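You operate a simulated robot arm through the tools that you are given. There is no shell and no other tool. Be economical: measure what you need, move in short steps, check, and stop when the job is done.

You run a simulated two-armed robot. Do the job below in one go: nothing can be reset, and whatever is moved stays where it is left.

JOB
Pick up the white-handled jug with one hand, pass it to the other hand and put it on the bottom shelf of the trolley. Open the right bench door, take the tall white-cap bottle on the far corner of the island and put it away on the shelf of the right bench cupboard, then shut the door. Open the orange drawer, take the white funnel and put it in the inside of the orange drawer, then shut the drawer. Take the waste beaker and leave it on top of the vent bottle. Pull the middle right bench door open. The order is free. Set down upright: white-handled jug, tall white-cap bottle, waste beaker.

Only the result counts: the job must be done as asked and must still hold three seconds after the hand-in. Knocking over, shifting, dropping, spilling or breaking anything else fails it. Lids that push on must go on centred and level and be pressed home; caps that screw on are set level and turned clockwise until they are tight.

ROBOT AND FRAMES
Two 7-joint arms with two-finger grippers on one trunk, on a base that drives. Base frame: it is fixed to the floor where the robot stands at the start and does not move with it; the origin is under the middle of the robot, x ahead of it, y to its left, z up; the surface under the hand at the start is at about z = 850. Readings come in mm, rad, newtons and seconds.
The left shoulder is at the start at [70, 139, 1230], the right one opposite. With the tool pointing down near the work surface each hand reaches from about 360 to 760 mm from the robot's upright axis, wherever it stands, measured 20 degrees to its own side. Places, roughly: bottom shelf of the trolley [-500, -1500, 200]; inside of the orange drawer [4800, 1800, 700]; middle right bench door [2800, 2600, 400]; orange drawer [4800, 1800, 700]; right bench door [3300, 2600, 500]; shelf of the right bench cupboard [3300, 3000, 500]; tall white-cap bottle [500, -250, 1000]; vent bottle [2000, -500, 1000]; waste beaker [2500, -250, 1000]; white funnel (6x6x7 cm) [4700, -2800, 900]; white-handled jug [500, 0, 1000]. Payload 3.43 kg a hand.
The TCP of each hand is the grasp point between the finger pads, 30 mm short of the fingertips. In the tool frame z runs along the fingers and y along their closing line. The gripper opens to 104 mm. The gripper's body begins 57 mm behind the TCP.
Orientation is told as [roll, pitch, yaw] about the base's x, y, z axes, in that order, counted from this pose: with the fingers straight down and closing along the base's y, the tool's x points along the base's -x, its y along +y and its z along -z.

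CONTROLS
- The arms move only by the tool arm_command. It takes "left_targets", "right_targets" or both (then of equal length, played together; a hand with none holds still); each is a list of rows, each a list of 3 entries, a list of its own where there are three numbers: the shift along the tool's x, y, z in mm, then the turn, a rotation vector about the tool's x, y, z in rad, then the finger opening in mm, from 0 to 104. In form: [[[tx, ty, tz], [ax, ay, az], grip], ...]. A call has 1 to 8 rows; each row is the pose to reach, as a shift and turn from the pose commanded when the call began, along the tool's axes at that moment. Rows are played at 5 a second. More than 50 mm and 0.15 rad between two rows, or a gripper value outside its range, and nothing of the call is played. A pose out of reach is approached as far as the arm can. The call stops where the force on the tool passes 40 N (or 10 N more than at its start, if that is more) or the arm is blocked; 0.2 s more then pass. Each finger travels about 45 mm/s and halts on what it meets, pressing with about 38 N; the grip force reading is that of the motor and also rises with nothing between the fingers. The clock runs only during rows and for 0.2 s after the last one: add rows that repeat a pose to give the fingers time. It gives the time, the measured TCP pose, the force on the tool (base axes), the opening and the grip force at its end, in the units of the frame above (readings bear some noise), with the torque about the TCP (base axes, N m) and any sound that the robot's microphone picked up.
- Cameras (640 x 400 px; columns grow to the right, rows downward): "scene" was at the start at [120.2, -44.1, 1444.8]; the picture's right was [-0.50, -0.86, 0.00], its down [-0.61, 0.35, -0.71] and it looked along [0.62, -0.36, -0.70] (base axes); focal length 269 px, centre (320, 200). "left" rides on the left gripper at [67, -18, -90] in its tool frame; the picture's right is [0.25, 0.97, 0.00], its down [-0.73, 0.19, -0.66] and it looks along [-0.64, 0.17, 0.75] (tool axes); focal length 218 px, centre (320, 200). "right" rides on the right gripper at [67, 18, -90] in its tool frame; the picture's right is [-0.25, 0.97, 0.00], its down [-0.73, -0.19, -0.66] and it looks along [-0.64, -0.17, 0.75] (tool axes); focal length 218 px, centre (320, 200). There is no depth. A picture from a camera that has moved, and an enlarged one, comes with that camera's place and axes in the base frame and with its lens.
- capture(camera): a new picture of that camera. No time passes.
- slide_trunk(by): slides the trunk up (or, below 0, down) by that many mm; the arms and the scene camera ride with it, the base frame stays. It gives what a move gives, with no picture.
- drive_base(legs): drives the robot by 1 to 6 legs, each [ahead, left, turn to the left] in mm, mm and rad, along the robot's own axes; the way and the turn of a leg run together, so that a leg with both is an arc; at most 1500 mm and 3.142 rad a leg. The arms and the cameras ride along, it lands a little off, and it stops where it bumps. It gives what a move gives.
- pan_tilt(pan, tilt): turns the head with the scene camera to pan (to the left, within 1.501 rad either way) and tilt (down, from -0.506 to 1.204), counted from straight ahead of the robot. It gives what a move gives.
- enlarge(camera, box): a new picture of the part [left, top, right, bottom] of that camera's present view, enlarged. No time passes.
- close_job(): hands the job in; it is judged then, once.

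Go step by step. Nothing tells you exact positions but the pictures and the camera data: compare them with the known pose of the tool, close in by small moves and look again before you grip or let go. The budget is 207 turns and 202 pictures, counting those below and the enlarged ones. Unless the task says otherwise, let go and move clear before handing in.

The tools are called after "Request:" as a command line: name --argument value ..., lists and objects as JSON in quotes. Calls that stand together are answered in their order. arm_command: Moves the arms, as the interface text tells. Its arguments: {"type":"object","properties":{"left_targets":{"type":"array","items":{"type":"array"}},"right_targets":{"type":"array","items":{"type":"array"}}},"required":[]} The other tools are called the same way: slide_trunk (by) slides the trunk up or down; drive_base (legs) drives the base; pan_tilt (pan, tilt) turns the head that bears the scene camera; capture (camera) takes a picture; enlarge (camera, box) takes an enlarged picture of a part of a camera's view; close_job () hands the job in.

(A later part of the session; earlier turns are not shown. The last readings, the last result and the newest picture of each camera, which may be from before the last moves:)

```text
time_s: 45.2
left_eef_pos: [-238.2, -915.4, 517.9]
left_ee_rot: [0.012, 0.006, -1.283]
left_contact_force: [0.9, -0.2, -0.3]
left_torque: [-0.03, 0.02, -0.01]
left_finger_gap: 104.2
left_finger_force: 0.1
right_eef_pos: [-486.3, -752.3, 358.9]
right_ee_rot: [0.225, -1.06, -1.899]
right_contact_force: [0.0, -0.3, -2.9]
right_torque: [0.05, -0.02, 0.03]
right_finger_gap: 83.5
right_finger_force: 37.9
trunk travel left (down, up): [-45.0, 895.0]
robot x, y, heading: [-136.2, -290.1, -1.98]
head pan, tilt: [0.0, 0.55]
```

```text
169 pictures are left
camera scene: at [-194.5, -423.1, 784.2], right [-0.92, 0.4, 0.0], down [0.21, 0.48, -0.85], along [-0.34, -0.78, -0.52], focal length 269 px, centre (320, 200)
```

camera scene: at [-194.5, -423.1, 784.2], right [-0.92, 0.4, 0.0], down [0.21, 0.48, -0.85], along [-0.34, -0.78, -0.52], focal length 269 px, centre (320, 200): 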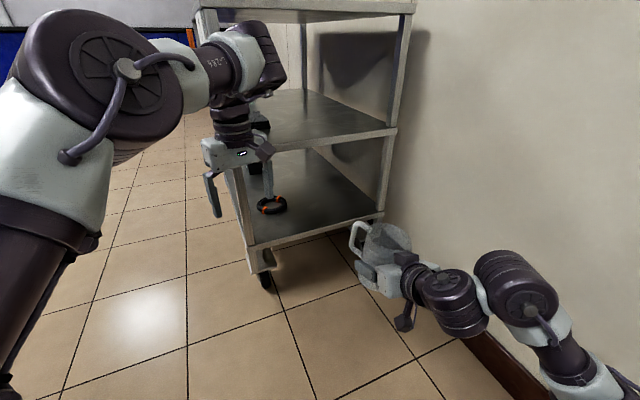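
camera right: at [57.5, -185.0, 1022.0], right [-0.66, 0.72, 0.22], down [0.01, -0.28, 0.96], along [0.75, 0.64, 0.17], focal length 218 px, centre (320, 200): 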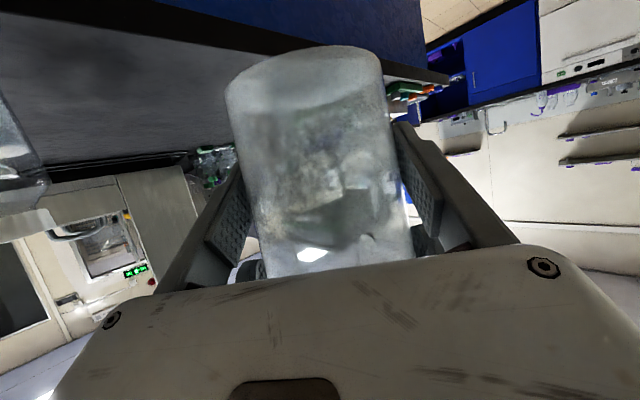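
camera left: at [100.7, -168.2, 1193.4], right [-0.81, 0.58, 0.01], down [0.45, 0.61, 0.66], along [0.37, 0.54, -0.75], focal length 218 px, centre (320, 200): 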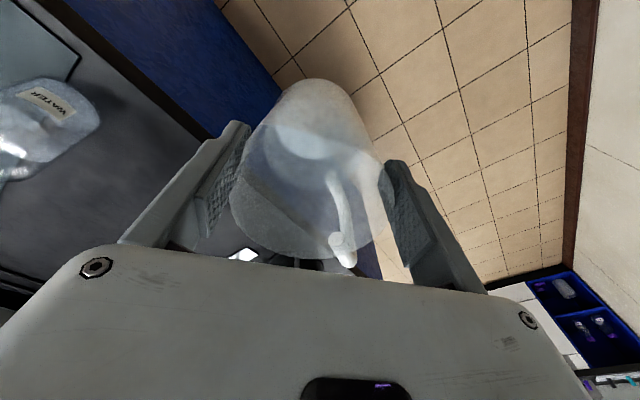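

I'll re-level the jug and swing the left hand out to the left.

Request:
arm_command --left_targets '[[[-19, 38, 0], [0, 0, 0], 104], [[-38, 77, 0], [0, 0, 0], 104], [[-58, 115, 0], [0, 0, 0], 104], [[-77, 153, 0], [0, 0, 0], 104], [[-96, 192, 0], [0, 0, 0], 104], [[-115, 230, 0], [0, 0, 0], 104]]' --right_targets '[[[0, 0, 0], [0.067, 0.002, 0.007], 60], [[0, 0, 0], [0.135, 0.005, 0.014], 60], [[0, 0, 0], [0.2, 0.007, 0.02], 60], [[0, 0, 0], [0.269, 0.01, 0.027], 60], [[0, 0, 0], [0.269, 0.01, 0.027], 60], [[0, 0, 0], [0.269, 0.01, 0.027], 60]]'

Request:
capture --camera "scene"

```text
time_s: 46.6
left_eef_pos: [13.8, -949.8, 507.9]
left_ee_rot: [0.01, 0.003, -1.283]
left_contact_force: [0.1, 0.3, -0.2]
left_torque: [-0.01, -0.03, -0.06]
left_finger_gap: 104.0
left_finger_force: 0.1
left hand out of reach, approached as far as the arm can: row 6
right_eef_pos: [-507.3, -767.0, 350.6]
right_ee_rot: [0.004, -1.048, -1.95]
right_contact_force: [-0.2, 0.1, -3.7]
right_torque: [0.07, 0.0, 0.0]
right_finger_gap: 83.4
right_finger_force: 38.3
right hand out of reach, approached as far as the arm can: row 2, 3, 4, 5, 6
trunk travel left (down, up): [-45.0, 895.0]
robot x, y, heading: [-140.6, -291.9, -1.981]
head pan, tilt: [0.0, 0.55]
```

```text
168 pictures are left
camera scene: at [-194.7, -423.1, 784.2], right [-0.92, 0.4, 0.0], down [0.21, 0.48, -0.85], along [-0.34, -0.78, -0.52], focal length 269 px, centre (320, 200)
```

scene: 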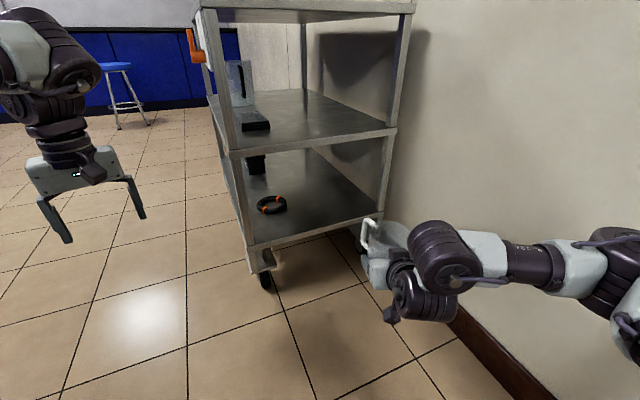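

The elbow is flared out. I'll yaw the hand back to a comfortable angle (nearly straight -y) and shift it a bit left.

Request:
arm_command --right_targets '[[[0, 25, 0], [-0.097, 0, -0.056], 60], [[0, 50, 0], [-0.195, 0, -0.112], 60], [[0, 75, 0], [-0.292, 0, -0.169], 60], [[0, 100, 0], [-0.39, 0, -0.225], 60], [[0, 100, 0], [-0.39, 0, -0.225], 60]]'

Request:
capture --camera "scene"

```text
time_s: 47.8
left_eef_pos: [12.2, -951.4, 508.6]
left_ee_rot: [0.009, 0.001, -1.282]
left_contact_force: [-0.6, -1.1, -0.2]
left_torque: [0.02, 0.02, 0.0]
left_finger_gap: 104.0
left_finger_force: 0.0
right_eef_pos: [-414.1, -804.0, 351.0]
right_ee_rot: [0.002, -1.05, -1.5]
right_contact_force: [-0.2, 0.3, -3.5]
right_torque: [0.07, 0.0, 0.0]
right_finger_gap: 83.3
right_finger_force: 38.2
trunk travel left (down, up): [-45.0, 895.0]
robot x, y, heading: [-139.9, -292.2, -1.983]
head pan, tilt: [0.0, 0.55]
```

```text
167 pictures are left
camera scene: at [-194.5, -423.2, 784.2], right [-0.92, 0.4, 0.0], down [0.21, 0.48, -0.85], along [-0.34, -0.78, -0.52], focal length 269 px, centre (320, 200)
```

scene: 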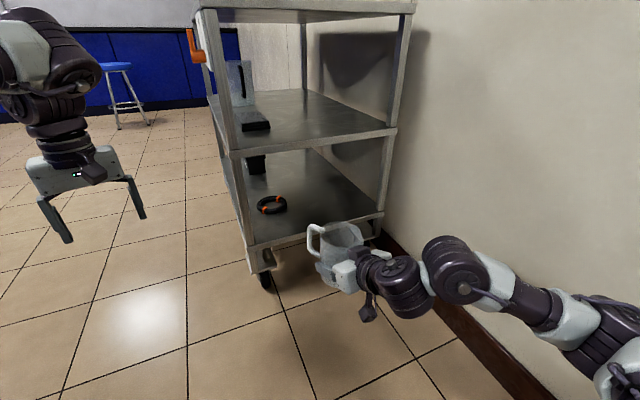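

Jug level at z bottom ≈295, between shelf levels. Drive forward so the jug enters the opening.

Request:
drive_base --legs '[[260, 80, 0]]'

Request:
capture --camera "scene"

Request:
capture --camera "right"

```text
time_s: 49.8
left_eef_pos: [-19.5, -1222.8, 509.1]
left_ee_rot: [0.011, 0.003, -1.283]
left_contact_force: [-0.3, 0.0, 0.6]
left_torque: [-0.02, 0.01, 0.02]
left_finger_gap: 104.3
left_finger_force: 0.0
right_eef_pos: [-446.8, -1074.2, 353.2]
right_ee_rot: [-0.001, -1.048, -1.501]
right_contact_force: [0.2, -0.5, -3.0]
right_torque: [0.1, 0.03, 0.0]
right_finger_gap: 83.7
right_finger_force: 38.3
trunk travel left (down, up): [-45.0, 895.0]
robot x, y, heading: [-170.4, -566.6, -1.979]
head pan, tilt: [0.0, 0.55]
```

```text
166 pictures are left
camera scene: at [-225.6, -693.6, 784.1], right [-0.92, 0.4, 0.0], down [0.21, 0.48, -0.85], along [-0.34, -0.78, -0.52], focal length 269 px, centre (320, 200)
```

scene: 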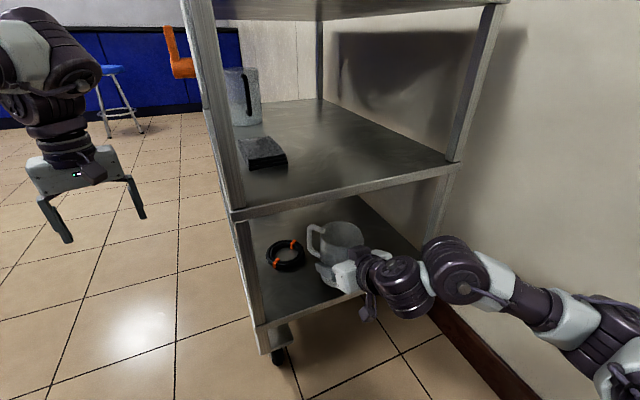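

```text
165 pictures are left
camera right: at [-435.7, -962.3, 338.6], right [0.97, -0.06, 0.22], down [-0.2, 0.19, 0.96], along [-0.1, -0.98, 0.17], focal length 218 px, centre (320, 200)
```

right: 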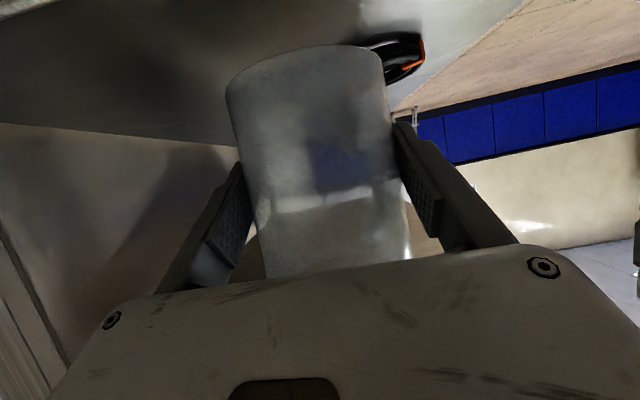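

Entering well. Move the hand over to the free spot at about (-550,-1215).

Request:
arm_command --right_targets '[[[-13, -22, 23], [0, 0, 0], 60], [[-27, -45, 46], [0, 0, 0], 60], [[-40, -68, 69], [0, 0, 0], 60], [[-53, -90, 92], [0, 0, 0], 60], [[-67, -113, 115], [0, 0, 0], 60], [[-67, -113, 115], [0, 0, 0], 60]]'

Request:
capture --camera "scene"

```text
time_s: 51.2
left_eef_pos: [-19.4, -1221.4, 510.8]
left_ee_rot: [0.011, 0.001, -1.284]
left_contact_force: [-1.2, 0.2, -0.8]
left_torque: [-0.03, 0.0, 0.01]
left_finger_gap: 103.9
left_finger_force: 0.0
right_eef_pos: [-550.0, -1214.6, 351.4]
right_ee_rot: [0.001, -1.048, -1.503]
right_contact_force: [-0.2, 0.6, -3.4]
right_torque: [0.07, -0.02, -0.03]
right_finger_gap: 83.4
right_finger_force: 38.1
trunk travel left (down, up): [-45.0, 895.0]
robot x, y, heading: [-171.7, -560.5, -1.981]
head pan, tilt: [0.0, 0.55]
```

```text
164 pictures are left
camera scene: at [-225.6, -693.7, 784.1], right [-0.92, 0.4, 0.0], down [0.21, 0.48, -0.85], along [-0.34, -0.78, -0.52], focal length 269 px, centre (320, 200)
```

scene: 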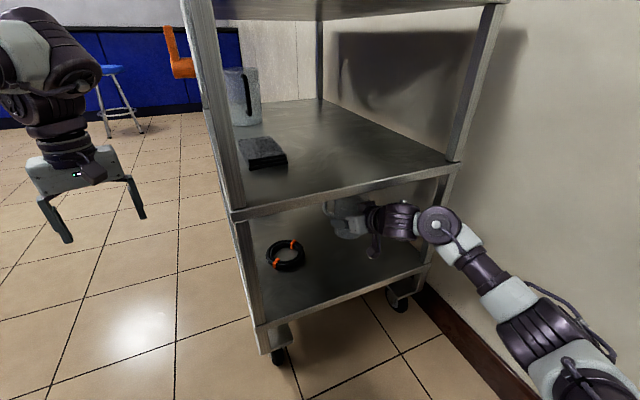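

Now lower vertically about 55 mm, then feel for the shelf.

Request:
arm_command --right_targets '[[[17, 0, 10], [0, 0, 0], 60], [[35, 0, 20], [0, 0, 0], 60], [[48, 0, 27.5], [0, 0, 0], 60], [[48, 0, 27.5], [0, 0, 0], 60]]'

Request:
capture --camera "right"

Request:
enlarge --camera "scene" --box '[240, 170, 480, 320]'

```text
time_s: 52.2
left_eef_pos: [-19.8, -1223.1, 508.8]
left_ee_rot: [0.012, 0.002, -1.283]
left_contact_force: [-0.6, -0.4, -0.5]
left_torque: [0.04, -0.01, 0.0]
left_finger_gap: 104.1
left_finger_force: 0.0
right_eef_pos: [-549.3, -1214.5, 298.1]
right_ee_rot: [0.001, -1.05, -1.501]
right_contact_force: [-0.3, -0.1, -3.6]
right_torque: [0.08, 0.05, 0.02]
right_finger_gap: 83.3
right_finger_force: 38.6
trunk travel left (down, up): [-45.0, 895.0]
robot x, y, heading: [-171.4, -561.9, -1.977]
head pan, tilt: [0.0, 0.55]
```

```text
163 pictures are left
camera right: at [-539.0, -1102.8, 284.2], right [0.97, -0.06, 0.22], down [-0.2, 0.19, 0.96], along [-0.1, -0.98, 0.17], focal length 218 px, centre (320, 200)
```

right: 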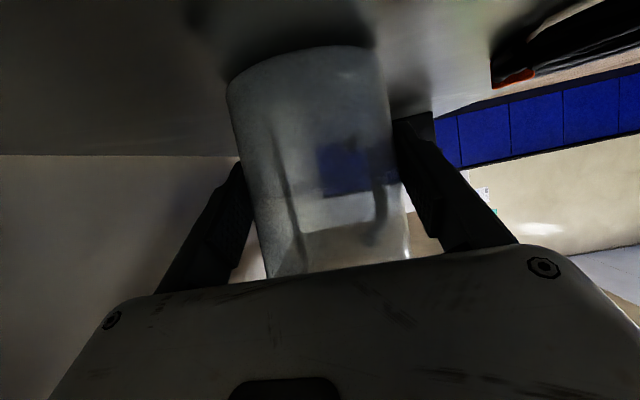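

```text
2.67 times, centred on (360, 245) of scene
camera zoom: at [-225.6, -693.7, 784.1], right [-0.92, 0.4, 0.0], down [0.21, 0.48, -0.85], along [-0.34, -0.78, -0.52], focal length 718 px, centre (213, 80)
```

zoom: 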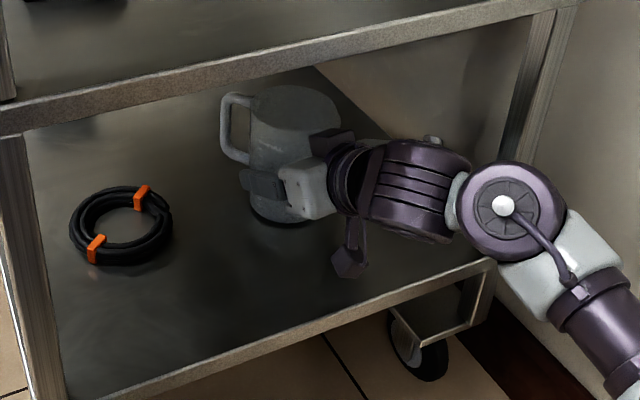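

Close to the shelf. Lower in 4 mm steps until contact.

Request:
arm_command --right_targets '[[[3.5, 0, 2], [0, 0, 0], 60], [[7, 0, 4], [0, 0, 0], 60], [[10.4, 0, 6], [0, 0, 0], 60], [[13.9, 0, 8], [0, 0, 0], 60]]'

```text
time_s: 53.2
left_eef_pos: [-18.0, -1221.2, 511.1]
left_ee_rot: [0.006, 0.0, -1.285]
left_contact_force: [-0.2, 0.5, -0.2]
left_torque: [-0.04, -0.02, -0.01]
left_finger_gap: 104.0
left_finger_force: 0.0
right_eef_pos: [-549.3, -1215.0, 286.9]
right_ee_rot: [-0.003, -1.058, -1.501]
right_contact_force: [-2.0, -0.1, 21.8]
right_torque: [-0.54, 0.35, -0.26]
right_finger_gap: 80.9
right_finger_force: 38.2
trunk travel left (down, up): [-45.0, 895.0]
robot x, y, heading: [-167.8, -562.7, -1.977]
head pan, tilt: [0.0, 0.55]
```

Contact with the shelf. Open, then back straight out along the fingers.

Request:
arm_command --right_targets '[[[-3, 0, -1.5], [0, 0, 0], 70], [[-3, 0, -1.5], [0, 0, 0], 95], [[-3, 0, -1.5], [0, 0, 0], 104], [[-3, 0, -1.5], [0, 0, 0], 104], [[-3, 0, -1.5], [0, 0, 0], 104]]'

Request:
capture --camera "right"

Request:
enlarge --camera "scene" --box '[240, 170, 480, 320]'

```text
time_s: 54.4
left_eef_pos: [-18.2, -1222.8, 509.5]
left_ee_rot: [0.009, 0.0, -1.285]
left_contact_force: [-0.4, -0.2, -0.5]
left_torque: [0.02, -0.02, 0.01]
left_finger_gap: 104.1
left_finger_force: 0.1
right_eef_pos: [-548.3, -1213.9, 284.9]
right_ee_rot: [0.001, -1.046, -1.502]
right_contact_force: [1.1, 0.0, -0.3]
right_torque: [0.01, 0.01, 0.0]
right_finger_gap: 103.9
right_finger_force: 0.1
trunk travel left (down, up): [-45.0, 895.0]
robot x, y, heading: [-169.9, -561.2, -1.982]
head pan, tilt: [0.0, 0.55]
```

```text
161 pictures are left
camera right: at [-538.9, -1102.4, 271.2], right [0.97, -0.06, 0.22], down [-0.2, 0.19, 0.96], along [-0.1, -0.98, 0.17], focal length 218 px, centre (320, 200)
```

right: 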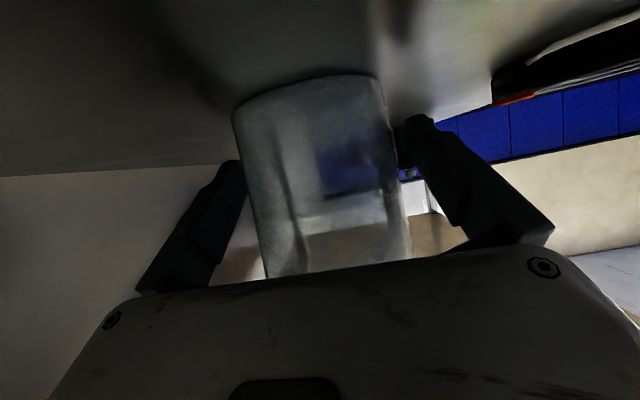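

```text
2.67 times, centred on (360, 245) of scene
camera zoom: at [-225.5, -693.4, 784.2], right [-0.92, 0.4, 0.0], down [0.21, 0.48, -0.85], along [-0.34, -0.78, -0.52], focal length 718 px, centre (213, 80)
```

zoom: 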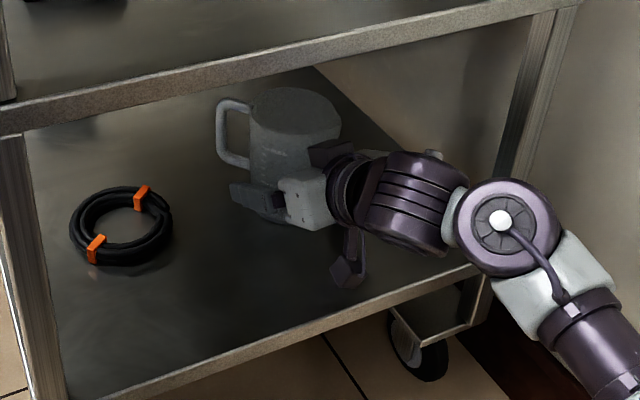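

Jug is upright on the shelf. Back out.

Request:
arm_command --right_targets '[[[0, 0, -40], [0, 0, 0], 104], [[0, 0, -80], [0, 0, 0], 104], [[0, 0, -120], [0, 0, 0], 104], [[15, 0, -160], [0, 0, 0], 104], [[25, 0, -190], [0, 0, 0], 104]]'

Request:
capture --camera "scene"

```text
time_s: 55.6
left_eef_pos: [-20.4, -1221.6, 509.9]
left_ee_rot: [0.009, 0.001, -1.284]
left_contact_force: [0.5, -0.2, 0.2]
left_torque: [0.0, 0.04, 0.0]
left_finger_gap: 103.7
left_finger_force: 0.1
right_eef_pos: [-562.1, -1038.1, 357.9]
right_ee_rot: [0.003, -1.048, -1.501]
right_contact_force: [-0.4, -0.8, 0.4]
right_torque: [-0.01, 0.01, 0.01]
right_finger_gap: 103.9
right_finger_force: 0.0
trunk travel left (down, up): [-45.0, 895.0]
robot x, y, heading: [-169.0, -559.8, -1.977]
head pan, tilt: [0.0, 0.55]
```

```text
159 pictures are left
camera scene: at [-225.4, -693.4, 784.2], right [-0.92, 0.4, 0.0], down [0.21, 0.48, -0.85], along [-0.34, -0.78, -0.52], focal length 269 px, centre (320, 200)
```

scene: 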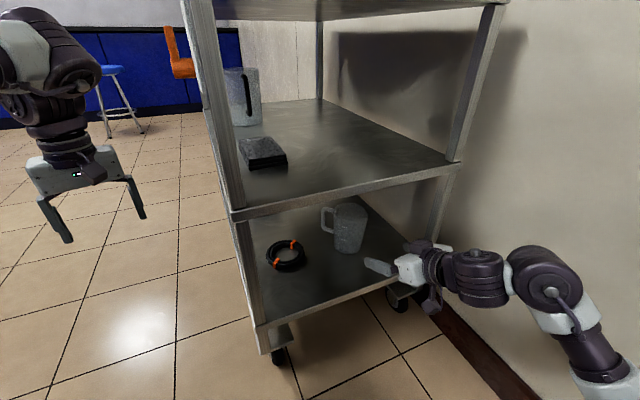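

Jug task done. Back out, raise the trunk and turn toward the island for the bottle.

Request:
drive_base --legs '[[-300, 0, 0]]'

Request:
slide_trunk --by 400

Request:
slide_trunk --by 280

Request:
drive_base --legs '[[0, 0, 1.0], [-250, -200, 0], [0, 0, 0.98]]'

Request:
capture --camera "scene"

```text
time_s: 57.6
left_eef_pos: [98.8, -947.9, 510.3]
left_ee_rot: [0.008, 0.0, -1.288]
left_contact_force: [-0.2, -0.5, 0.3]
left_torque: [-0.01, 0.0, -0.01]
left_finger_gap: 104.1
left_finger_force: 0.0
right_eef_pos: [-444.4, -762.7, 357.0]
right_ee_rot: [0.001, -1.048, -1.504]
right_contact_force: [0.4, 1.8, 0.6]
right_torque: [0.02, 0.02, 0.0]
right_finger_gap: 104.0
right_finger_force: 0.0
trunk travel left (down, up): [-45.0, 895.0]
robot x, y, heading: [-50.4, -290.7, -1.979]
head pan, tilt: [0.0, 0.55]
```

```text
time_s: 61.4
left_eef_pos: [99.1, -947.3, 909.3]
left_ee_rot: [0.008, -0.001, -1.286]
left_contact_force: [0.7, 0.2, -0.3]
left_torque: [0.0, 0.0, 0.02]
left_finger_gap: 104.1
left_finger_force: 0.0
right_eef_pos: [-445.5, -761.1, 757.4]
right_ee_rot: [0.001, -1.05, -1.503]
right_contact_force: [0.0, 1.0, 0.6]
right_torque: [-0.01, -0.03, 0.02]
right_finger_gap: 104.0
right_finger_force: 0.0
trunk travel left (down, up): [-445.0, 495.0]
robot x, y, heading: [-47.5, -285.6, -1.98]
head pan, tilt: [0.0, 0.55]
```

```text
time_s: 64.3
left_eef_pos: [98.3, -947.9, 1190.3]
left_ee_rot: [0.007, -0.001, -1.287]
left_contact_force: [-0.1, 0.1, -0.1]
left_torque: [-0.03, -0.03, 0.02]
left_finger_gap: 103.7
left_finger_force: 0.0
right_eef_pos: [-445.3, -763.2, 1037.2]
right_ee_rot: [0.0, -1.048, -1.501]
right_contact_force: [-0.5, 0.4, 0.1]
right_torque: [0.02, 0.03, -0.01]
right_finger_gap: 104.2
right_finger_force: 0.0
trunk travel left (down, up): [-725.0, 215.0]
robot x, y, heading: [-50.8, -289.7, -1.979]
head pan, tilt: [0.0, 0.55]
```

```text
time_s: 71.5
left_eef_pos: [177.6, 218.5, 1188.8]
left_ee_rot: [0.009, 0.0, 0.73]
left_contact_force: [-0.2, -0.3, 0.8]
left_torque: [-0.01, 0.0, 0.0]
left_finger_gap: 104.0
left_finger_force: 0.0
right_eef_pos: [242.5, -351.4, 1037.2]
right_ee_rot: [0.001, -1.05, 0.513]
right_contact_force: [-0.3, 0.3, -0.2]
right_torque: [-0.03, 0.03, 0.03]
right_finger_gap: 104.1
right_finger_force: 0.1
trunk travel left (down, up): [-725.0, 215.0]
robot x, y, heading: [-355.8, -200.6, 0.032]
head pan, tilt: [0.0, 0.55]
```

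```text
158 pictures are left
camera scene: at [-215.1, -198.2, 1464.2], right [0.04, -1.0, 0.0], down [-0.52, -0.02, -0.85], along [0.85, 0.03, -0.52], focal length 269 px, centre (320, 200)
```

scene: 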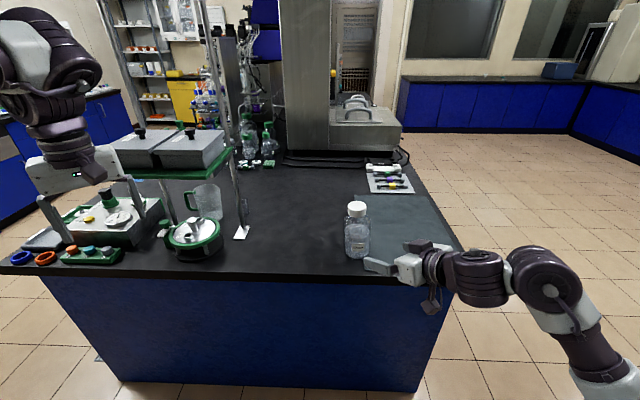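

Bottle axis is about [464,-296] with cap top ~1025. Drive ahead 150 mm and bring the right hand to the pre-grasp.

Request:
drive_base --legs '[[130, -40, -0.032]]'

Request:
capture --camera "scene"

Request:
capture --camera "right"

```text
time_s: 72.8
left_eef_pos: [321.0, 164.6, 1190.1]
left_ee_rot: [0.007, -0.002, 0.701]
left_contact_force: [-8.6, 3.1, 2.3]
left_torque: [-0.01, 0.04, -0.15]
left_finger_gap: 99.2
left_finger_force: 0.0
right_eef_pos: [370.7, -407.3, 1038.3]
right_ee_rot: [-0.001, -1.049, 0.483]
right_contact_force: [1.0, 0.4, -0.6]
right_torque: [0.0, 0.02, 0.0]
right_finger_gap: 103.8
right_finger_force: 0.0
trunk travel left (down, up): [-725.0, 215.0]
robot x, y, heading: [-223.8, -238.2, 0.005]
head pan, tilt: [0.0, 0.55]
```

```text
157 pictures are left
camera scene: at [-84.4, -240.4, 1464.5], right [0.01, -1.0, 0.0], down [-0.52, 0.0, -0.85], along [0.85, 0.01, -0.52], focal length 269 px, centre (320, 200)
```

scene: 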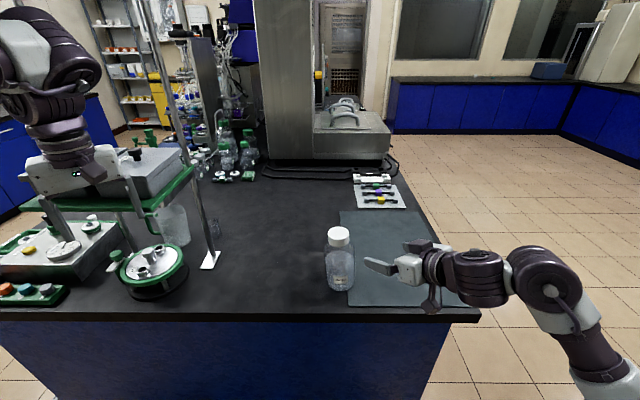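

```text
156 pictures are left
camera right: at [263.5, -444.0, 1024.6], right [-0.34, 0.92, 0.22], down [-0.09, -0.27, 0.96], along [0.94, 0.3, 0.18], focal length 218 px, centre (320, 200)
```

right: 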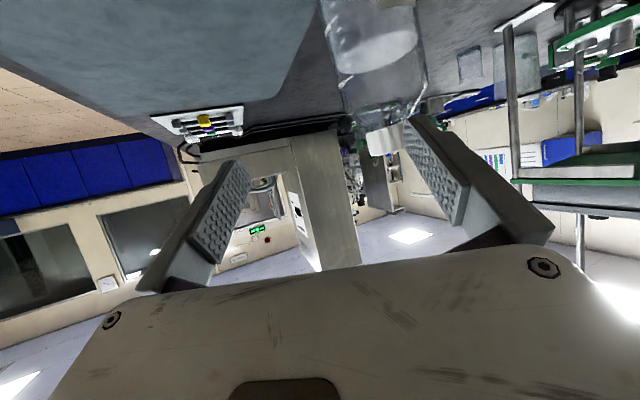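

The left finger is touching the green shelf unit. Back off gently straight away and look at it.

Request:
drive_base --legs '[[-80, 0, 0]]'

Request:
capture --camera "left"

Request:
enlarge --camera "scene" --box '[0, 80, 260, 310]'

```text
time_s: 73.9
left_eef_pos: [245.7, 164.6, 1189.6]
left_ee_rot: [0.012, 0.001, 0.7]
left_contact_force: [0.5, -0.4, -0.1]
left_torque: [0.03, 0.01, -0.01]
left_finger_gap: 104.2
left_finger_force: 0.0
right_eef_pos: [294.5, -407.4, 1035.7]
right_ee_rot: [0.001, -1.048, 0.481]
right_contact_force: [0.5, 0.0, 0.3]
right_torque: [-0.03, 0.04, 0.01]
right_finger_gap: 104.2
right_finger_force: 0.0
trunk travel left (down, up): [-725.0, 215.0]
robot x, y, heading: [-303.2, -234.4, 0.003]
head pan, tilt: [0.0, 0.55]
```

```text
155 pictures are left
camera left: at [205.0, 107.9, 1278.6], right [-0.82, 0.58, 0.01], down [0.44, 0.61, 0.66], along [0.37, 0.54, -0.75], focal length 218 px, centre (320, 200)
```

left: 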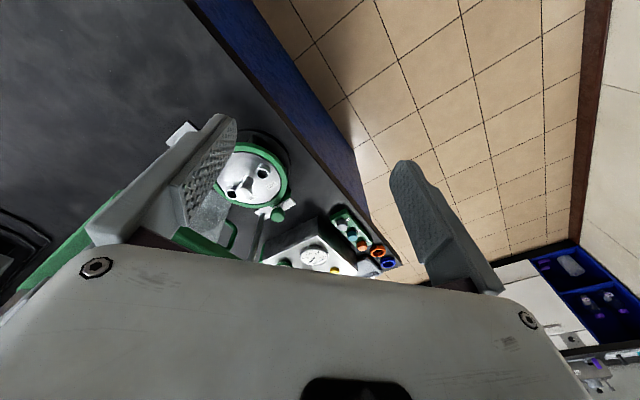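

```text
1.74 times, centred on (130, 195) of scene
camera zoom: at [-159.7, -239.8, 1463.8], right [0.01, -1.0, 0.0], down [-0.52, 0.0, -0.85], along [0.85, 0.0, -0.52], focal length 468 px, centre (650, 209)
```

zoom: 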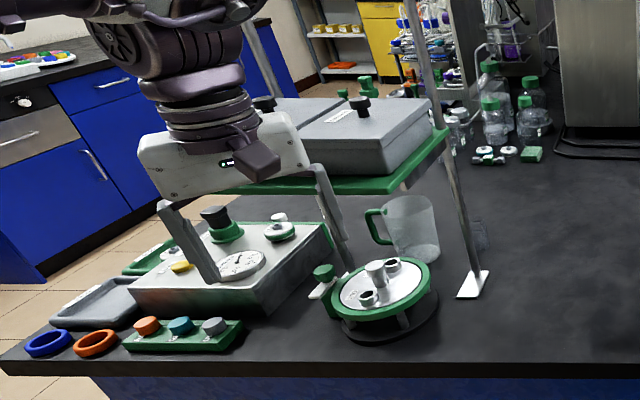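

It seems nothing was displaced. Pull the left hand back and up, out of the way.

Request:
arm_command --left_targets '[[[18, 41, -20], [0, 0, 0], 104], [[35, 82, -40], [0, 0, 0], 104], [[53, 123, -60], [0, 0, 0], 104], [[53, 123, -60], [0, 0, 0], 104]]'

Request:
drive_base --legs '[[60, -60, 0]]'

Request:
capture --camera "scene"

```text
time_s: 74.9
left_eef_pos: [149.0, 167.8, 1202.8]
left_ee_rot: [0.009, -0.001, 0.7]
left_contact_force: [0.1, 0.3, -0.4]
left_torque: [0.01, -0.01, -0.01]
left_finger_gap: 104.0
left_finger_force: 0.1
left hand out of reach, approached as far as the arm can: row 1, 2, 3, 4
right_eef_pos: [290.6, -406.2, 1036.7]
right_ee_rot: [0.0, -1.047, 0.483]
right_contact_force: [-0.1, -0.1, 0.5]
right_torque: [0.03, -0.01, 0.07]
right_finger_gap: 103.7
right_finger_force: 0.1
trunk travel left (down, up): [-725.0, 215.0]
robot x, y, heading: [-299.7, -238.1, 0.003]
head pan, tilt: [0.0, 0.55]
```

```text
time_s: 76.0
left_eef_pos: [204.9, 109.3, 1204.0]
left_ee_rot: [0.006, -0.001, 0.704]
left_contact_force: [0.5, 0.6, -0.5]
left_torque: [-0.02, 0.03, -0.02]
left_finger_gap: 104.1
left_finger_force: 0.1
right_eef_pos: [350.1, -465.4, 1038.9]
right_ee_rot: [-0.003, -1.051, 0.487]
right_contact_force: [-0.2, -0.3, 0.3]
right_torque: [-0.04, 0.01, -0.02]
right_finger_gap: 104.3
right_finger_force: 0.0
trunk travel left (down, up): [-725.0, 215.0]
robot x, y, heading: [-245.2, -300.5, 0.007]
head pan, tilt: [0.0, 0.55]
```

```text
153 pictures are left
camera scene: at [-104.9, -297.9, 1464.4], right [0.01, -1.0, 0.0], down [-0.52, 0.0, -0.85], along [0.85, 0.01, -0.52], focal length 269 px, centre (320, 200)
```

scene: 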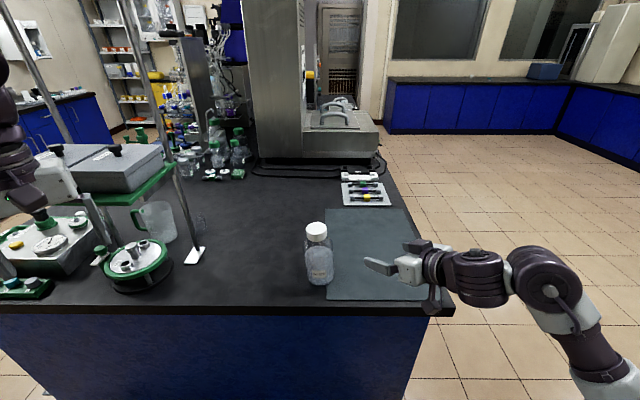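

Bottle axis ≈ (460,-291). Bring the right hand to the pre-grasp point.

Request:
arm_command --right_targets '[[[3, 34, 10], [0, 0, 0], 104], [[6, 68, 40], [0, 0, 0], 104], [[10, 102, 81], [0, 0, 0], 104], [[10, 102, 81], [0, 0, 0], 104]]'

Request:
capture --camera "right"

Request:
enlarge --camera "scene" --box '[240, 180, 480, 330]'

```text
refused: row 3 steps farther than a row can; nothing moved
```

```text
152 pictures are left
camera right: at [243.4, -501.8, 1025.0], right [-0.34, 0.91, 0.22], down [-0.09, -0.26, 0.96], along [0.94, 0.31, 0.18], focal length 218 px, centre (320, 200)
```

right: 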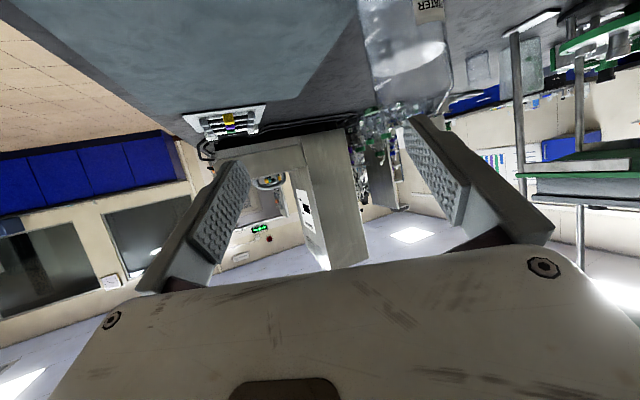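

```text
2.67 times, centred on (360, 255) of scene
camera zoom: at [-104.9, -297.9, 1464.4], right [0.01, -1.0, 0.0], down [-0.52, 0.0, -0.85], along [0.85, 0.01, -0.52], focal length 718 px, centre (213, 53)
```

zoom: 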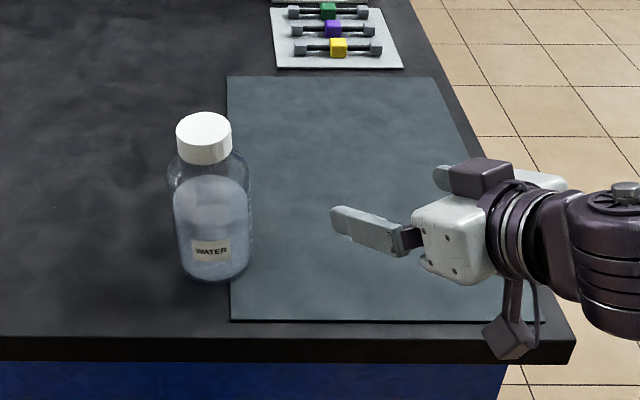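

Request:
arm_command --right_targets '[[[1, 30, 12], [0, 0, 0], 104], [[2, 65, 36], [0, 0, 0], 104], [[3, 90, 60], [0, 0, 0], 104], [[3, 104, 83], [0, 0, 0], 104], [[3, 104, 83], [0, 0, 0], 104]]'

Request:
capture --camera "right"

Request:
enlarge --camera "scene" --box '[240, 180, 480, 330]'

```text
time_s: 77.2
left_eef_pos: [206.0, 106.9, 1204.6]
left_ee_rot: [0.006, -0.003, 0.703]
left_contact_force: [-0.7, 0.4, 0.0]
left_torque: [0.01, -0.01, -0.01]
left_finger_gap: 104.0
left_finger_force: 0.0
right_eef_pos: [365.7, -340.8, 995.1]
right_ee_rot: [0.002, -1.05, 0.484]
right_contact_force: [-0.7, -0.1, 0.3]
right_torque: [0.03, -0.02, 0.01]
right_finger_gap: 104.2
right_finger_force: 0.1
trunk travel left (down, up): [-725.0, 215.0]
robot x, y, heading: [-241.2, -299.8, 0.003]
head pan, tilt: [0.0, 0.55]
```

```text
150 pictures are left
camera right: at [259.3, -377.8, 980.3], right [-0.34, 0.91, 0.22], down [-0.09, -0.27, 0.96], along [0.94, 0.31, 0.17], focal length 218 px, centre (320, 200)
```

right: 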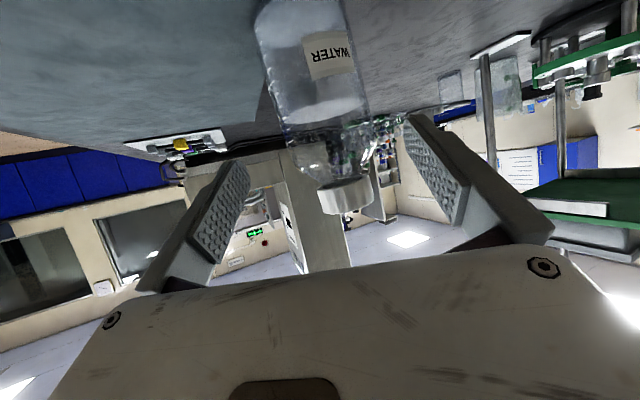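

```text
2.67 times, centred on (360, 255) of scene
camera zoom: at [-103.4, -300.2, 1464.2], right [0.01, -1.0, 0.0], down [-0.52, 0.0, -0.85], along [0.85, 0.01, -0.52], focal length 718 px, centre (213, 53)
```

zoom: 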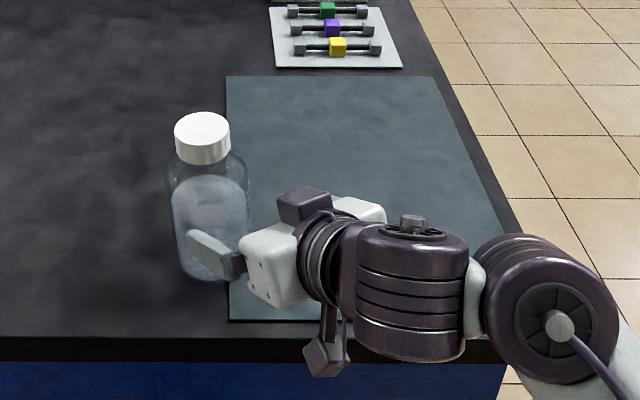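

Aligned within ~5 mm; shift slightly and advance.

Request:
arm_command --right_targets '[[[0, 5, 30], [0, 0, 0], 104], [[0, 5, 60], [0, 0, 0], 104], [[0, 5, 75], [0, 0, 0], 104]]'

Request:
capture --camera "right"

```text
time_s: 78.0
left_eef_pos: [206.5, 106.9, 1204.2]
left_ee_rot: [0.006, -0.003, 0.701]
left_contact_force: [0.4, 0.5, -1.0]
left_torque: [0.02, 0.01, -0.03]
left_finger_gap: 103.8
left_finger_force: 0.0
right_eef_pos: [421.0, -305.4, 955.5]
right_ee_rot: [-0.001, -1.05, 0.487]
right_contact_force: [0.0, -0.1, 0.3]
right_torque: [0.0, 0.0, -0.01]
right_finger_gap: 103.8
right_finger_force: 0.0
trunk travel left (down, up): [-725.0, 215.0]
robot x, y, heading: [-241.7, -297.2, 0.011]
head pan, tilt: [0.0, 0.55]
```

```text
148 pictures are left
camera right: at [313.9, -343.3, 941.5], right [-0.34, 0.91, 0.22], down [-0.09, -0.26, 0.96], along [0.94, 0.31, 0.18], focal length 218 px, centre (320, 200)
```

right: 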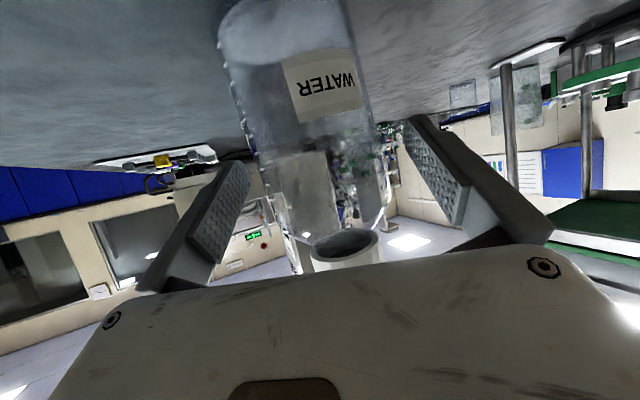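

Bottle looks ~88 mm wide, so clearance is tight. I'll correct sideways by -4 and advance half way.

Request:
arm_command --right_targets '[[[0, -4, 0], [0, 0, 0], 104], [[0, -4, 12], [0, 0, 0], 104], [[0, -4, 25], [0, 0, 0], 104]]'

Request:
capture --camera "right"

Request:
enlarge --camera "scene" --box '[260, 210, 420, 310]'

```text
time_s: 78.8
left_eef_pos: [206.7, 106.8, 1203.7]
left_ee_rot: [0.007, -0.002, 0.703]
left_contact_force: [0.1, 0.4, 0.2]
left_torque: [-0.01, 0.0, 0.02]
left_finger_gap: 103.7
left_finger_force: 0.1
right_eef_pos: [441.9, -298.5, 943.7]
right_ee_rot: [0.001, -1.05, 0.484]
right_contact_force: [-0.5, -0.4, 0.2]
right_torque: [-0.03, 0.03, 0.02]
right_finger_gap: 104.0
right_finger_force: 0.0
trunk travel left (down, up): [-725.0, 215.0]
robot x, y, heading: [-246.0, -299.9, 0.006]
head pan, tilt: [0.0, 0.55]
```

```text
147 pictures are left
camera right: at [335.3, -336.0, 929.6], right [-0.34, 0.91, 0.22], down [-0.09, -0.26, 0.96], along [0.94, 0.31, 0.17], focal length 218 px, centre (320, 200)
```

right: 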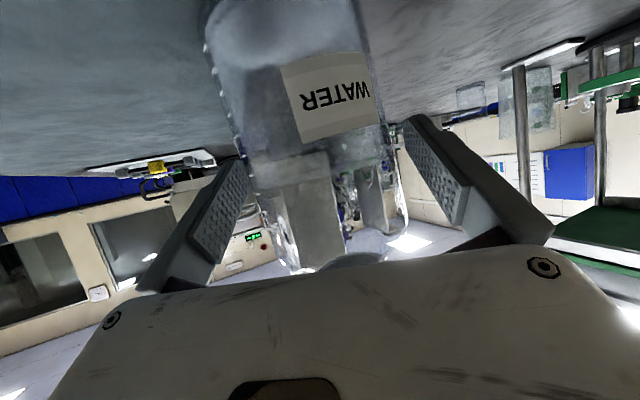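

```text
4.00 times, centred on (340, 260) of scene
camera zoom: at [-103.0, -299.1, 1464.2], right [0.01, -1.0, 0.0], down [-0.52, 0.0, -0.85], along [0.85, 0.01, -0.52], focal length 1077 px, centre (240, -40)
```

zoom: 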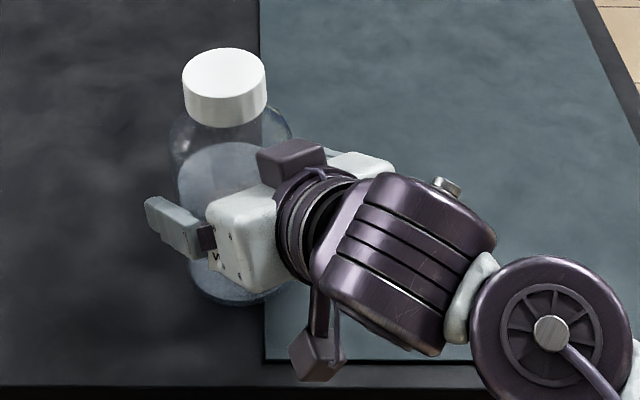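

Centred now. Advance the last 30 mm and grip.

Request:
arm_command --right_targets '[[[0, 0, 12], [0, 0, 0], 104], [[0, 0, 24], [0, 0, 0], 104], [[0, 0, 30], [0, 0, 0], 104], [[0, 0, 30], [0, 0, 0], 85], [[0, 0, 30], [0, 0, 0], 65], [[0, 0, 30], [0, 0, 0], 65], [[0, 0, 30], [0, 0, 0], 65]]'

Request:
capture --camera "right"

```text
time_s: 80.4
left_eef_pos: [205.1, 107.0, 1203.2]
left_ee_rot: [0.007, -0.006, 0.701]
left_contact_force: [-0.7, 0.0, 0.7]
left_torque: [0.02, 0.01, -0.04]
left_finger_gap: 103.7
left_finger_force: 0.1
right_eef_pos: [463.8, -288.0, 931.1]
right_ee_rot: [0.001, -1.05, 0.485]
right_contact_force: [-0.6, -1.6, 2.4]
right_torque: [-0.28, -0.29, 0.0]
right_finger_gap: 86.4
right_finger_force: 38.1
trunk travel left (down, up): [-725.0, 215.0]
robot x, y, heading: [-241.3, -299.5, 0.007]
head pan, tilt: [0.0, 0.55]
```

```text
145 pictures are left
camera right: at [357.4, -324.9, 916.5], right [-0.34, 0.91, 0.22], down [-0.09, -0.27, 0.96], along [0.94, 0.31, 0.18], focal length 218 px, centre (320, 200)
```

right: 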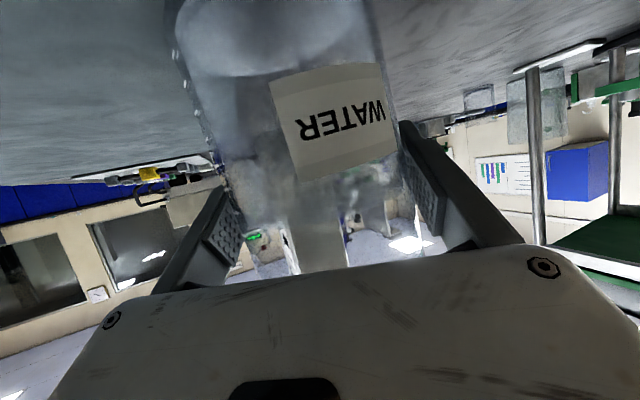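

Gripped (86 mm). Lift 120 mm and back away.

Request:
arm_command --right_targets '[[[-17, 0, -10], [0, 0, 0], 65], [[-43, 0, -25], [0, 0, 0], 65], [[-78, 0, -45], [0, 0, 0], 65], [[-104, 0, -60], [0, 0, 0], 65]]'

Request:
drive_base --legs '[[-200, 0, 0]]'

Request:
capture --camera "scene"

Request:
pan_tilt --pan 1.0 --tilt 0.2

Request:
capture --camera "scene"

```text
time_s: 81.4
left_eef_pos: [207.3, 107.4, 1204.2]
left_ee_rot: [0.007, -0.002, 0.702]
left_contact_force: [-0.5, 0.1, 0.1]
left_torque: [0.01, -0.03, -0.01]
left_finger_gap: 104.1
left_finger_force: 0.0
right_eef_pos: [466.3, -288.2, 1049.8]
right_ee_rot: [0.0, -1.048, 0.485]
right_contact_force: [-0.4, -0.4, -6.9]
right_torque: [0.01, -0.05, 0.01]
right_finger_gap: 84.5
right_finger_force: 38.1
trunk travel left (down, up): [-725.0, 215.0]
robot x, y, heading: [-241.4, -297.0, 0.005]
head pan, tilt: [0.0, 0.55]
```

```text
time_s: 83.0
left_eef_pos: [10.9, 106.2, 1202.7]
left_ee_rot: [0.009, 0.0, 0.704]
left_contact_force: [0.3, -0.7, 0.3]
left_torque: [0.01, 0.01, 0.01]
left_finger_gap: 104.0
left_finger_force: 0.0
right_eef_pos: [269.4, -290.2, 1047.9]
right_ee_rot: [0.004, -1.047, 0.481]
right_contact_force: [0.8, 0.1, -7.4]
right_torque: [0.01, 0.0, 0.01]
right_finger_gap: 84.1
right_finger_force: 37.8
trunk travel left (down, up): [-725.0, 215.0]
robot x, y, heading: [-442.9, -299.7, 0.004]
head pan, tilt: [0.0, 0.55]
```

```text
144 pictures are left
camera scene: at [-298.8, -300.9, 1463.8], right [0.01, -1.0, 0.0], down [-0.53, 0.0, -0.85], along [0.85, 0.01, -0.53], focal length 269 px, centre (320, 200)
```

scene: 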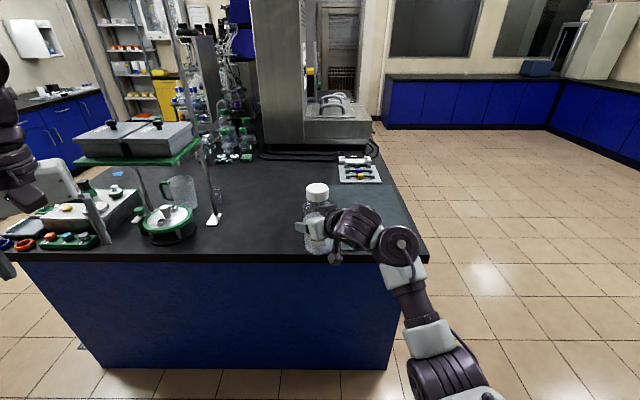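

```text
time_s: 84.2
left_eef_pos: [7.9, 105.2, 1202.6]
left_ee_rot: [0.007, -0.001, 0.701]
left_contact_force: [0.7, -0.4, 0.5]
left_torque: [-0.02, -0.01, 0.0]
left_finger_gap: 104.0
left_finger_force: 0.0
right_eef_pos: [267.2, -290.2, 1048.4]
right_ee_rot: [0.001, -1.047, 0.483]
right_contact_force: [0.0, 0.2, -5.7]
right_torque: [-0.01, 0.01, -0.03]
right_finger_gap: 83.8
right_finger_force: 37.9
trunk travel left (down, up): [-725.0, 215.0]
robot x, y, heading: [-439.8, -298.4, 0.005]
head pan, tilt: [1.0, 0.201]
```

```text
143 pictures are left
camera scene: at [-341.2, -222.9, 1496.4], right [0.84, -0.54, 0.0], down [-0.11, -0.17, -0.98], along [0.52, 0.83, -0.2], focal length 269 px, centre (320, 200)
```

scene: 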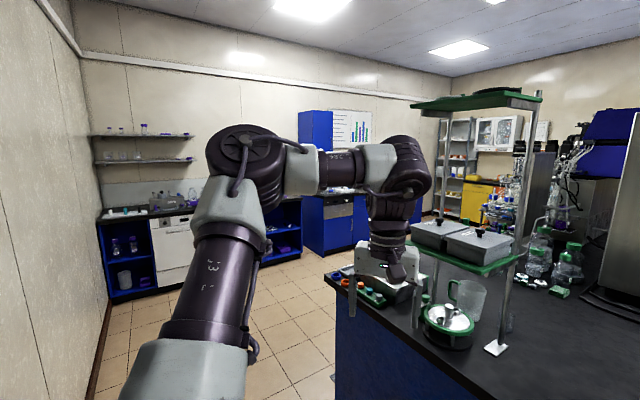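

Bottle held. The bench wall is at y≈2600, island's left edge ≈757. I'll strafe left along the open floor, then head down the aisle.

Request:
drive_base --legs '[[0, 1000, 0], [0, 950, 0]]'

Request:
pan_tilt --pan 0.5 --tilt 0.3

Request:
capture --camera "scene"

```text
time_s: 94.0
left_eef_pos: [16.5, 2065.0, 1203.4]
left_ee_rot: [0.009, -0.001, 0.679]
left_contact_force: [0.7, -0.2, 0.0]
left_torque: [-0.04, 0.0, -0.01]
left_finger_gap: 103.9
left_finger_force: 0.1
right_eef_pos: [266.7, 1662.7, 1047.8]
right_ee_rot: [0.004, -1.046, 0.461]
right_contact_force: [0.8, 0.4, -7.1]
right_torque: [0.01, -0.02, 0.01]
right_finger_gap: 83.8
right_finger_force: 37.3
trunk travel left (down, up): [-725.0, 215.0]
robot x, y, heading: [-446.2, 1673.2, -0.013]
head pan, tilt: [1.0, 0.201]
```

```text
time_s: 95.0
left_eef_pos: [16.2, 2065.2, 1203.3]
left_ee_rot: [0.009, -0.002, 0.681]
left_contact_force: [0.3, -1.0, -0.7]
left_torque: [-0.03, 0.04, 0.01]
left_finger_gap: 103.9
left_finger_force: 0.0
right_eef_pos: [267.7, 1664.2, 1048.8]
right_ee_rot: [0.0, -1.048, 0.464]
right_contact_force: [0.4, -0.2, -7.3]
right_torque: [-0.01, 0.0, 0.01]
right_finger_gap: 84.1
right_finger_force: 37.9
trunk travel left (down, up): [-725.0, 215.0]
robot x, y, heading: [-441.7, 1667.1, -0.02]
head pan, tilt: [0.499, 0.3]
```

```text
142 pictures are left
camera scene: at [-309.5, 1710.2, 1487.1], right [0.47, -0.88, 0.0], down [-0.26, -0.14, -0.95], along [0.84, 0.45, -0.3], focal length 269 px, centre (320, 200)
```

scene: 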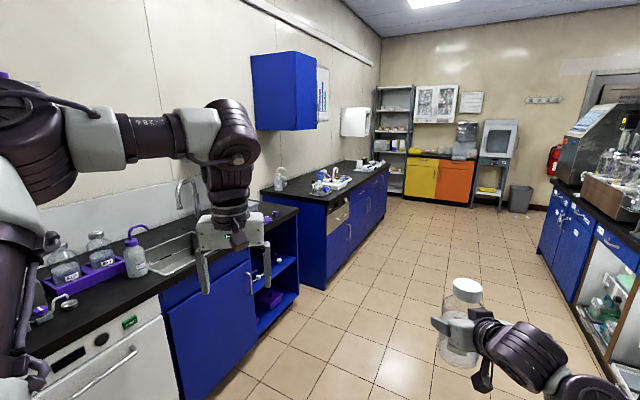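

The second bench on the left (x≈1700–3700) is the "right bench"; orange/yellow cabinets at the far end. Drive down the aisle.

Request:
drive_base --legs '[[0, 0, 0.02], [1300, 0, 0], [1300, 0, 0]]'

Request:
pan_tilt --pan 0.8 --tilt 0.5

Request:
capture --camera "scene"

```text
time_s: 108.1
left_eef_pos: [2622.3, 2100.4, 1203.4]
left_ee_rot: [0.008, -0.003, 0.712]
left_contact_force: [-0.6, 0.2, -0.2]
left_torque: [0.01, 0.02, -0.04]
left_finger_gap: 104.3
left_finger_force: 0.1
right_eef_pos: [2885.1, 1708.0, 1048.8]
right_ee_rot: [0.003, -1.047, 0.492]
right_contact_force: [-0.8, -0.8, -6.8]
right_torque: [0.05, -0.02, -0.01]
right_finger_gap: 83.9
right_finger_force: 37.5
trunk travel left (down, up): [-725.0, 215.0]
robot x, y, heading: [2174.5, 1692.1, 0.012]
head pan, tilt: [0.499, 0.3]
```

```text
time_s: 108.9
left_eef_pos: [2622.8, 2099.4, 1202.3]
left_ee_rot: [0.009, -0.002, 0.711]
left_contact_force: [0.3, 0.1, 0.3]
left_torque: [0.01, -0.03, -0.03]
left_finger_gap: 104.1
left_finger_force: 0.1
right_eef_pos: [2884.8, 1707.5, 1047.6]
right_ee_rot: [0.001, -1.046, 0.493]
right_contact_force: [-0.1, -0.1, -6.2]
right_torque: [0.02, 0.02, 0.01]
right_finger_gap: 84.1
right_finger_force: 37.8
trunk travel left (down, up): [-725.0, 215.0]
robot x, y, heading: [2176.7, 1693.2, 0.017]
head pan, tilt: [0.799, 0.499]
```

```text
141 pictures are left
camera scene: at [2289.3, 1755.4, 1468.7], right [0.73, -0.69, 0.0], down [-0.33, -0.35, -0.88], along [0.6, 0.64, -0.48], focal length 269 px, centre (320, 200)
```

scene: 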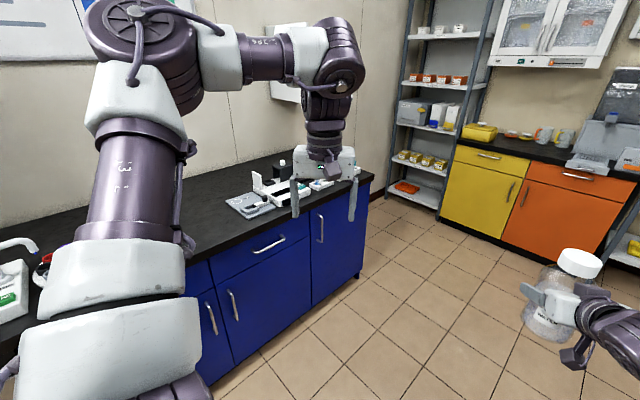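

The right door has its handle on its left (≈x 3094, z 660), hinge on the right (≈x 3430). I'll go to the bench's right end and face it obliquely so the left hand can pull the door.

Request:
drive_base --legs '[[1320, 0, 0], [0, 0, 1.98]]'

Request:
pan_tilt --pan 0.1 --tilt 0.6

Request:
capture --camera "scene"

```text
time_s: 120.3
left_eef_pos: [2948.0, 1944.7, 1203.5]
left_ee_rot: [0.009, -0.002, 2.721]
left_contact_force: [0.2, 0.2, 1.0]
left_torque: [0.0, 0.0, -0.02]
left_finger_gap: 104.0
left_finger_force: 0.0
right_eef_pos: [3191.9, 2348.6, 1047.2]
right_ee_rot: [0.003, -1.047, 2.5]
right_contact_force: [-0.1, -0.6, -7.2]
right_torque: [0.0, -0.04, 0.01]
right_finger_gap: 84.3
right_finger_force: 37.8
trunk travel left (down, up): [-725.0, 215.0]
robot x, y, heading: [3504.7, 1714.9, 2.032]
head pan, tilt: [0.799, 0.499]
```

```text
time_s: 121.4
left_eef_pos: [2948.2, 1943.1, 1202.9]
left_ee_rot: [0.009, -0.002, 2.722]
left_contact_force: [-0.6, -0.1, 0.4]
left_torque: [0.0, -0.01, -0.03]
left_finger_gap: 103.7
left_finger_force: 0.1
right_eef_pos: [3191.2, 2348.8, 1047.8]
right_ee_rot: [0.002, -1.045, 2.501]
right_contact_force: [0.4, -0.1, -7.2]
right_torque: [0.01, 0.0, -0.01]
right_finger_gap: 84.3
right_finger_force: 38.0
trunk travel left (down, up): [-725.0, 215.0]
robot x, y, heading: [3508.6, 1713.0, 2.027]
head pan, tilt: [0.099, 0.6]
```

```text
140 pictures are left
camera scene: at [3436.6, 1832.0, 1459.6], right [0.85, 0.53, 0.0], down [0.3, -0.48, -0.82], along [-0.43, 0.7, -0.57], focal length 269 px, centre (320, 200)
```

scene: 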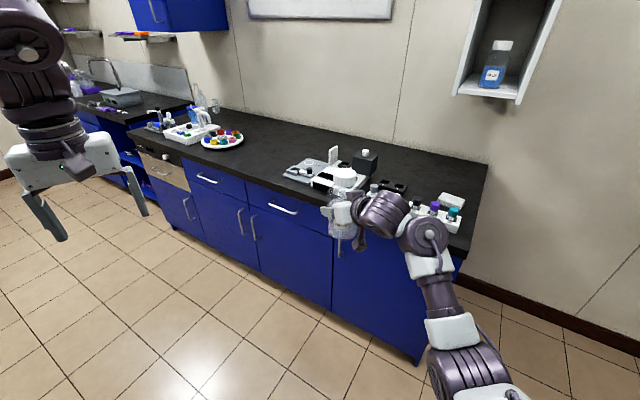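

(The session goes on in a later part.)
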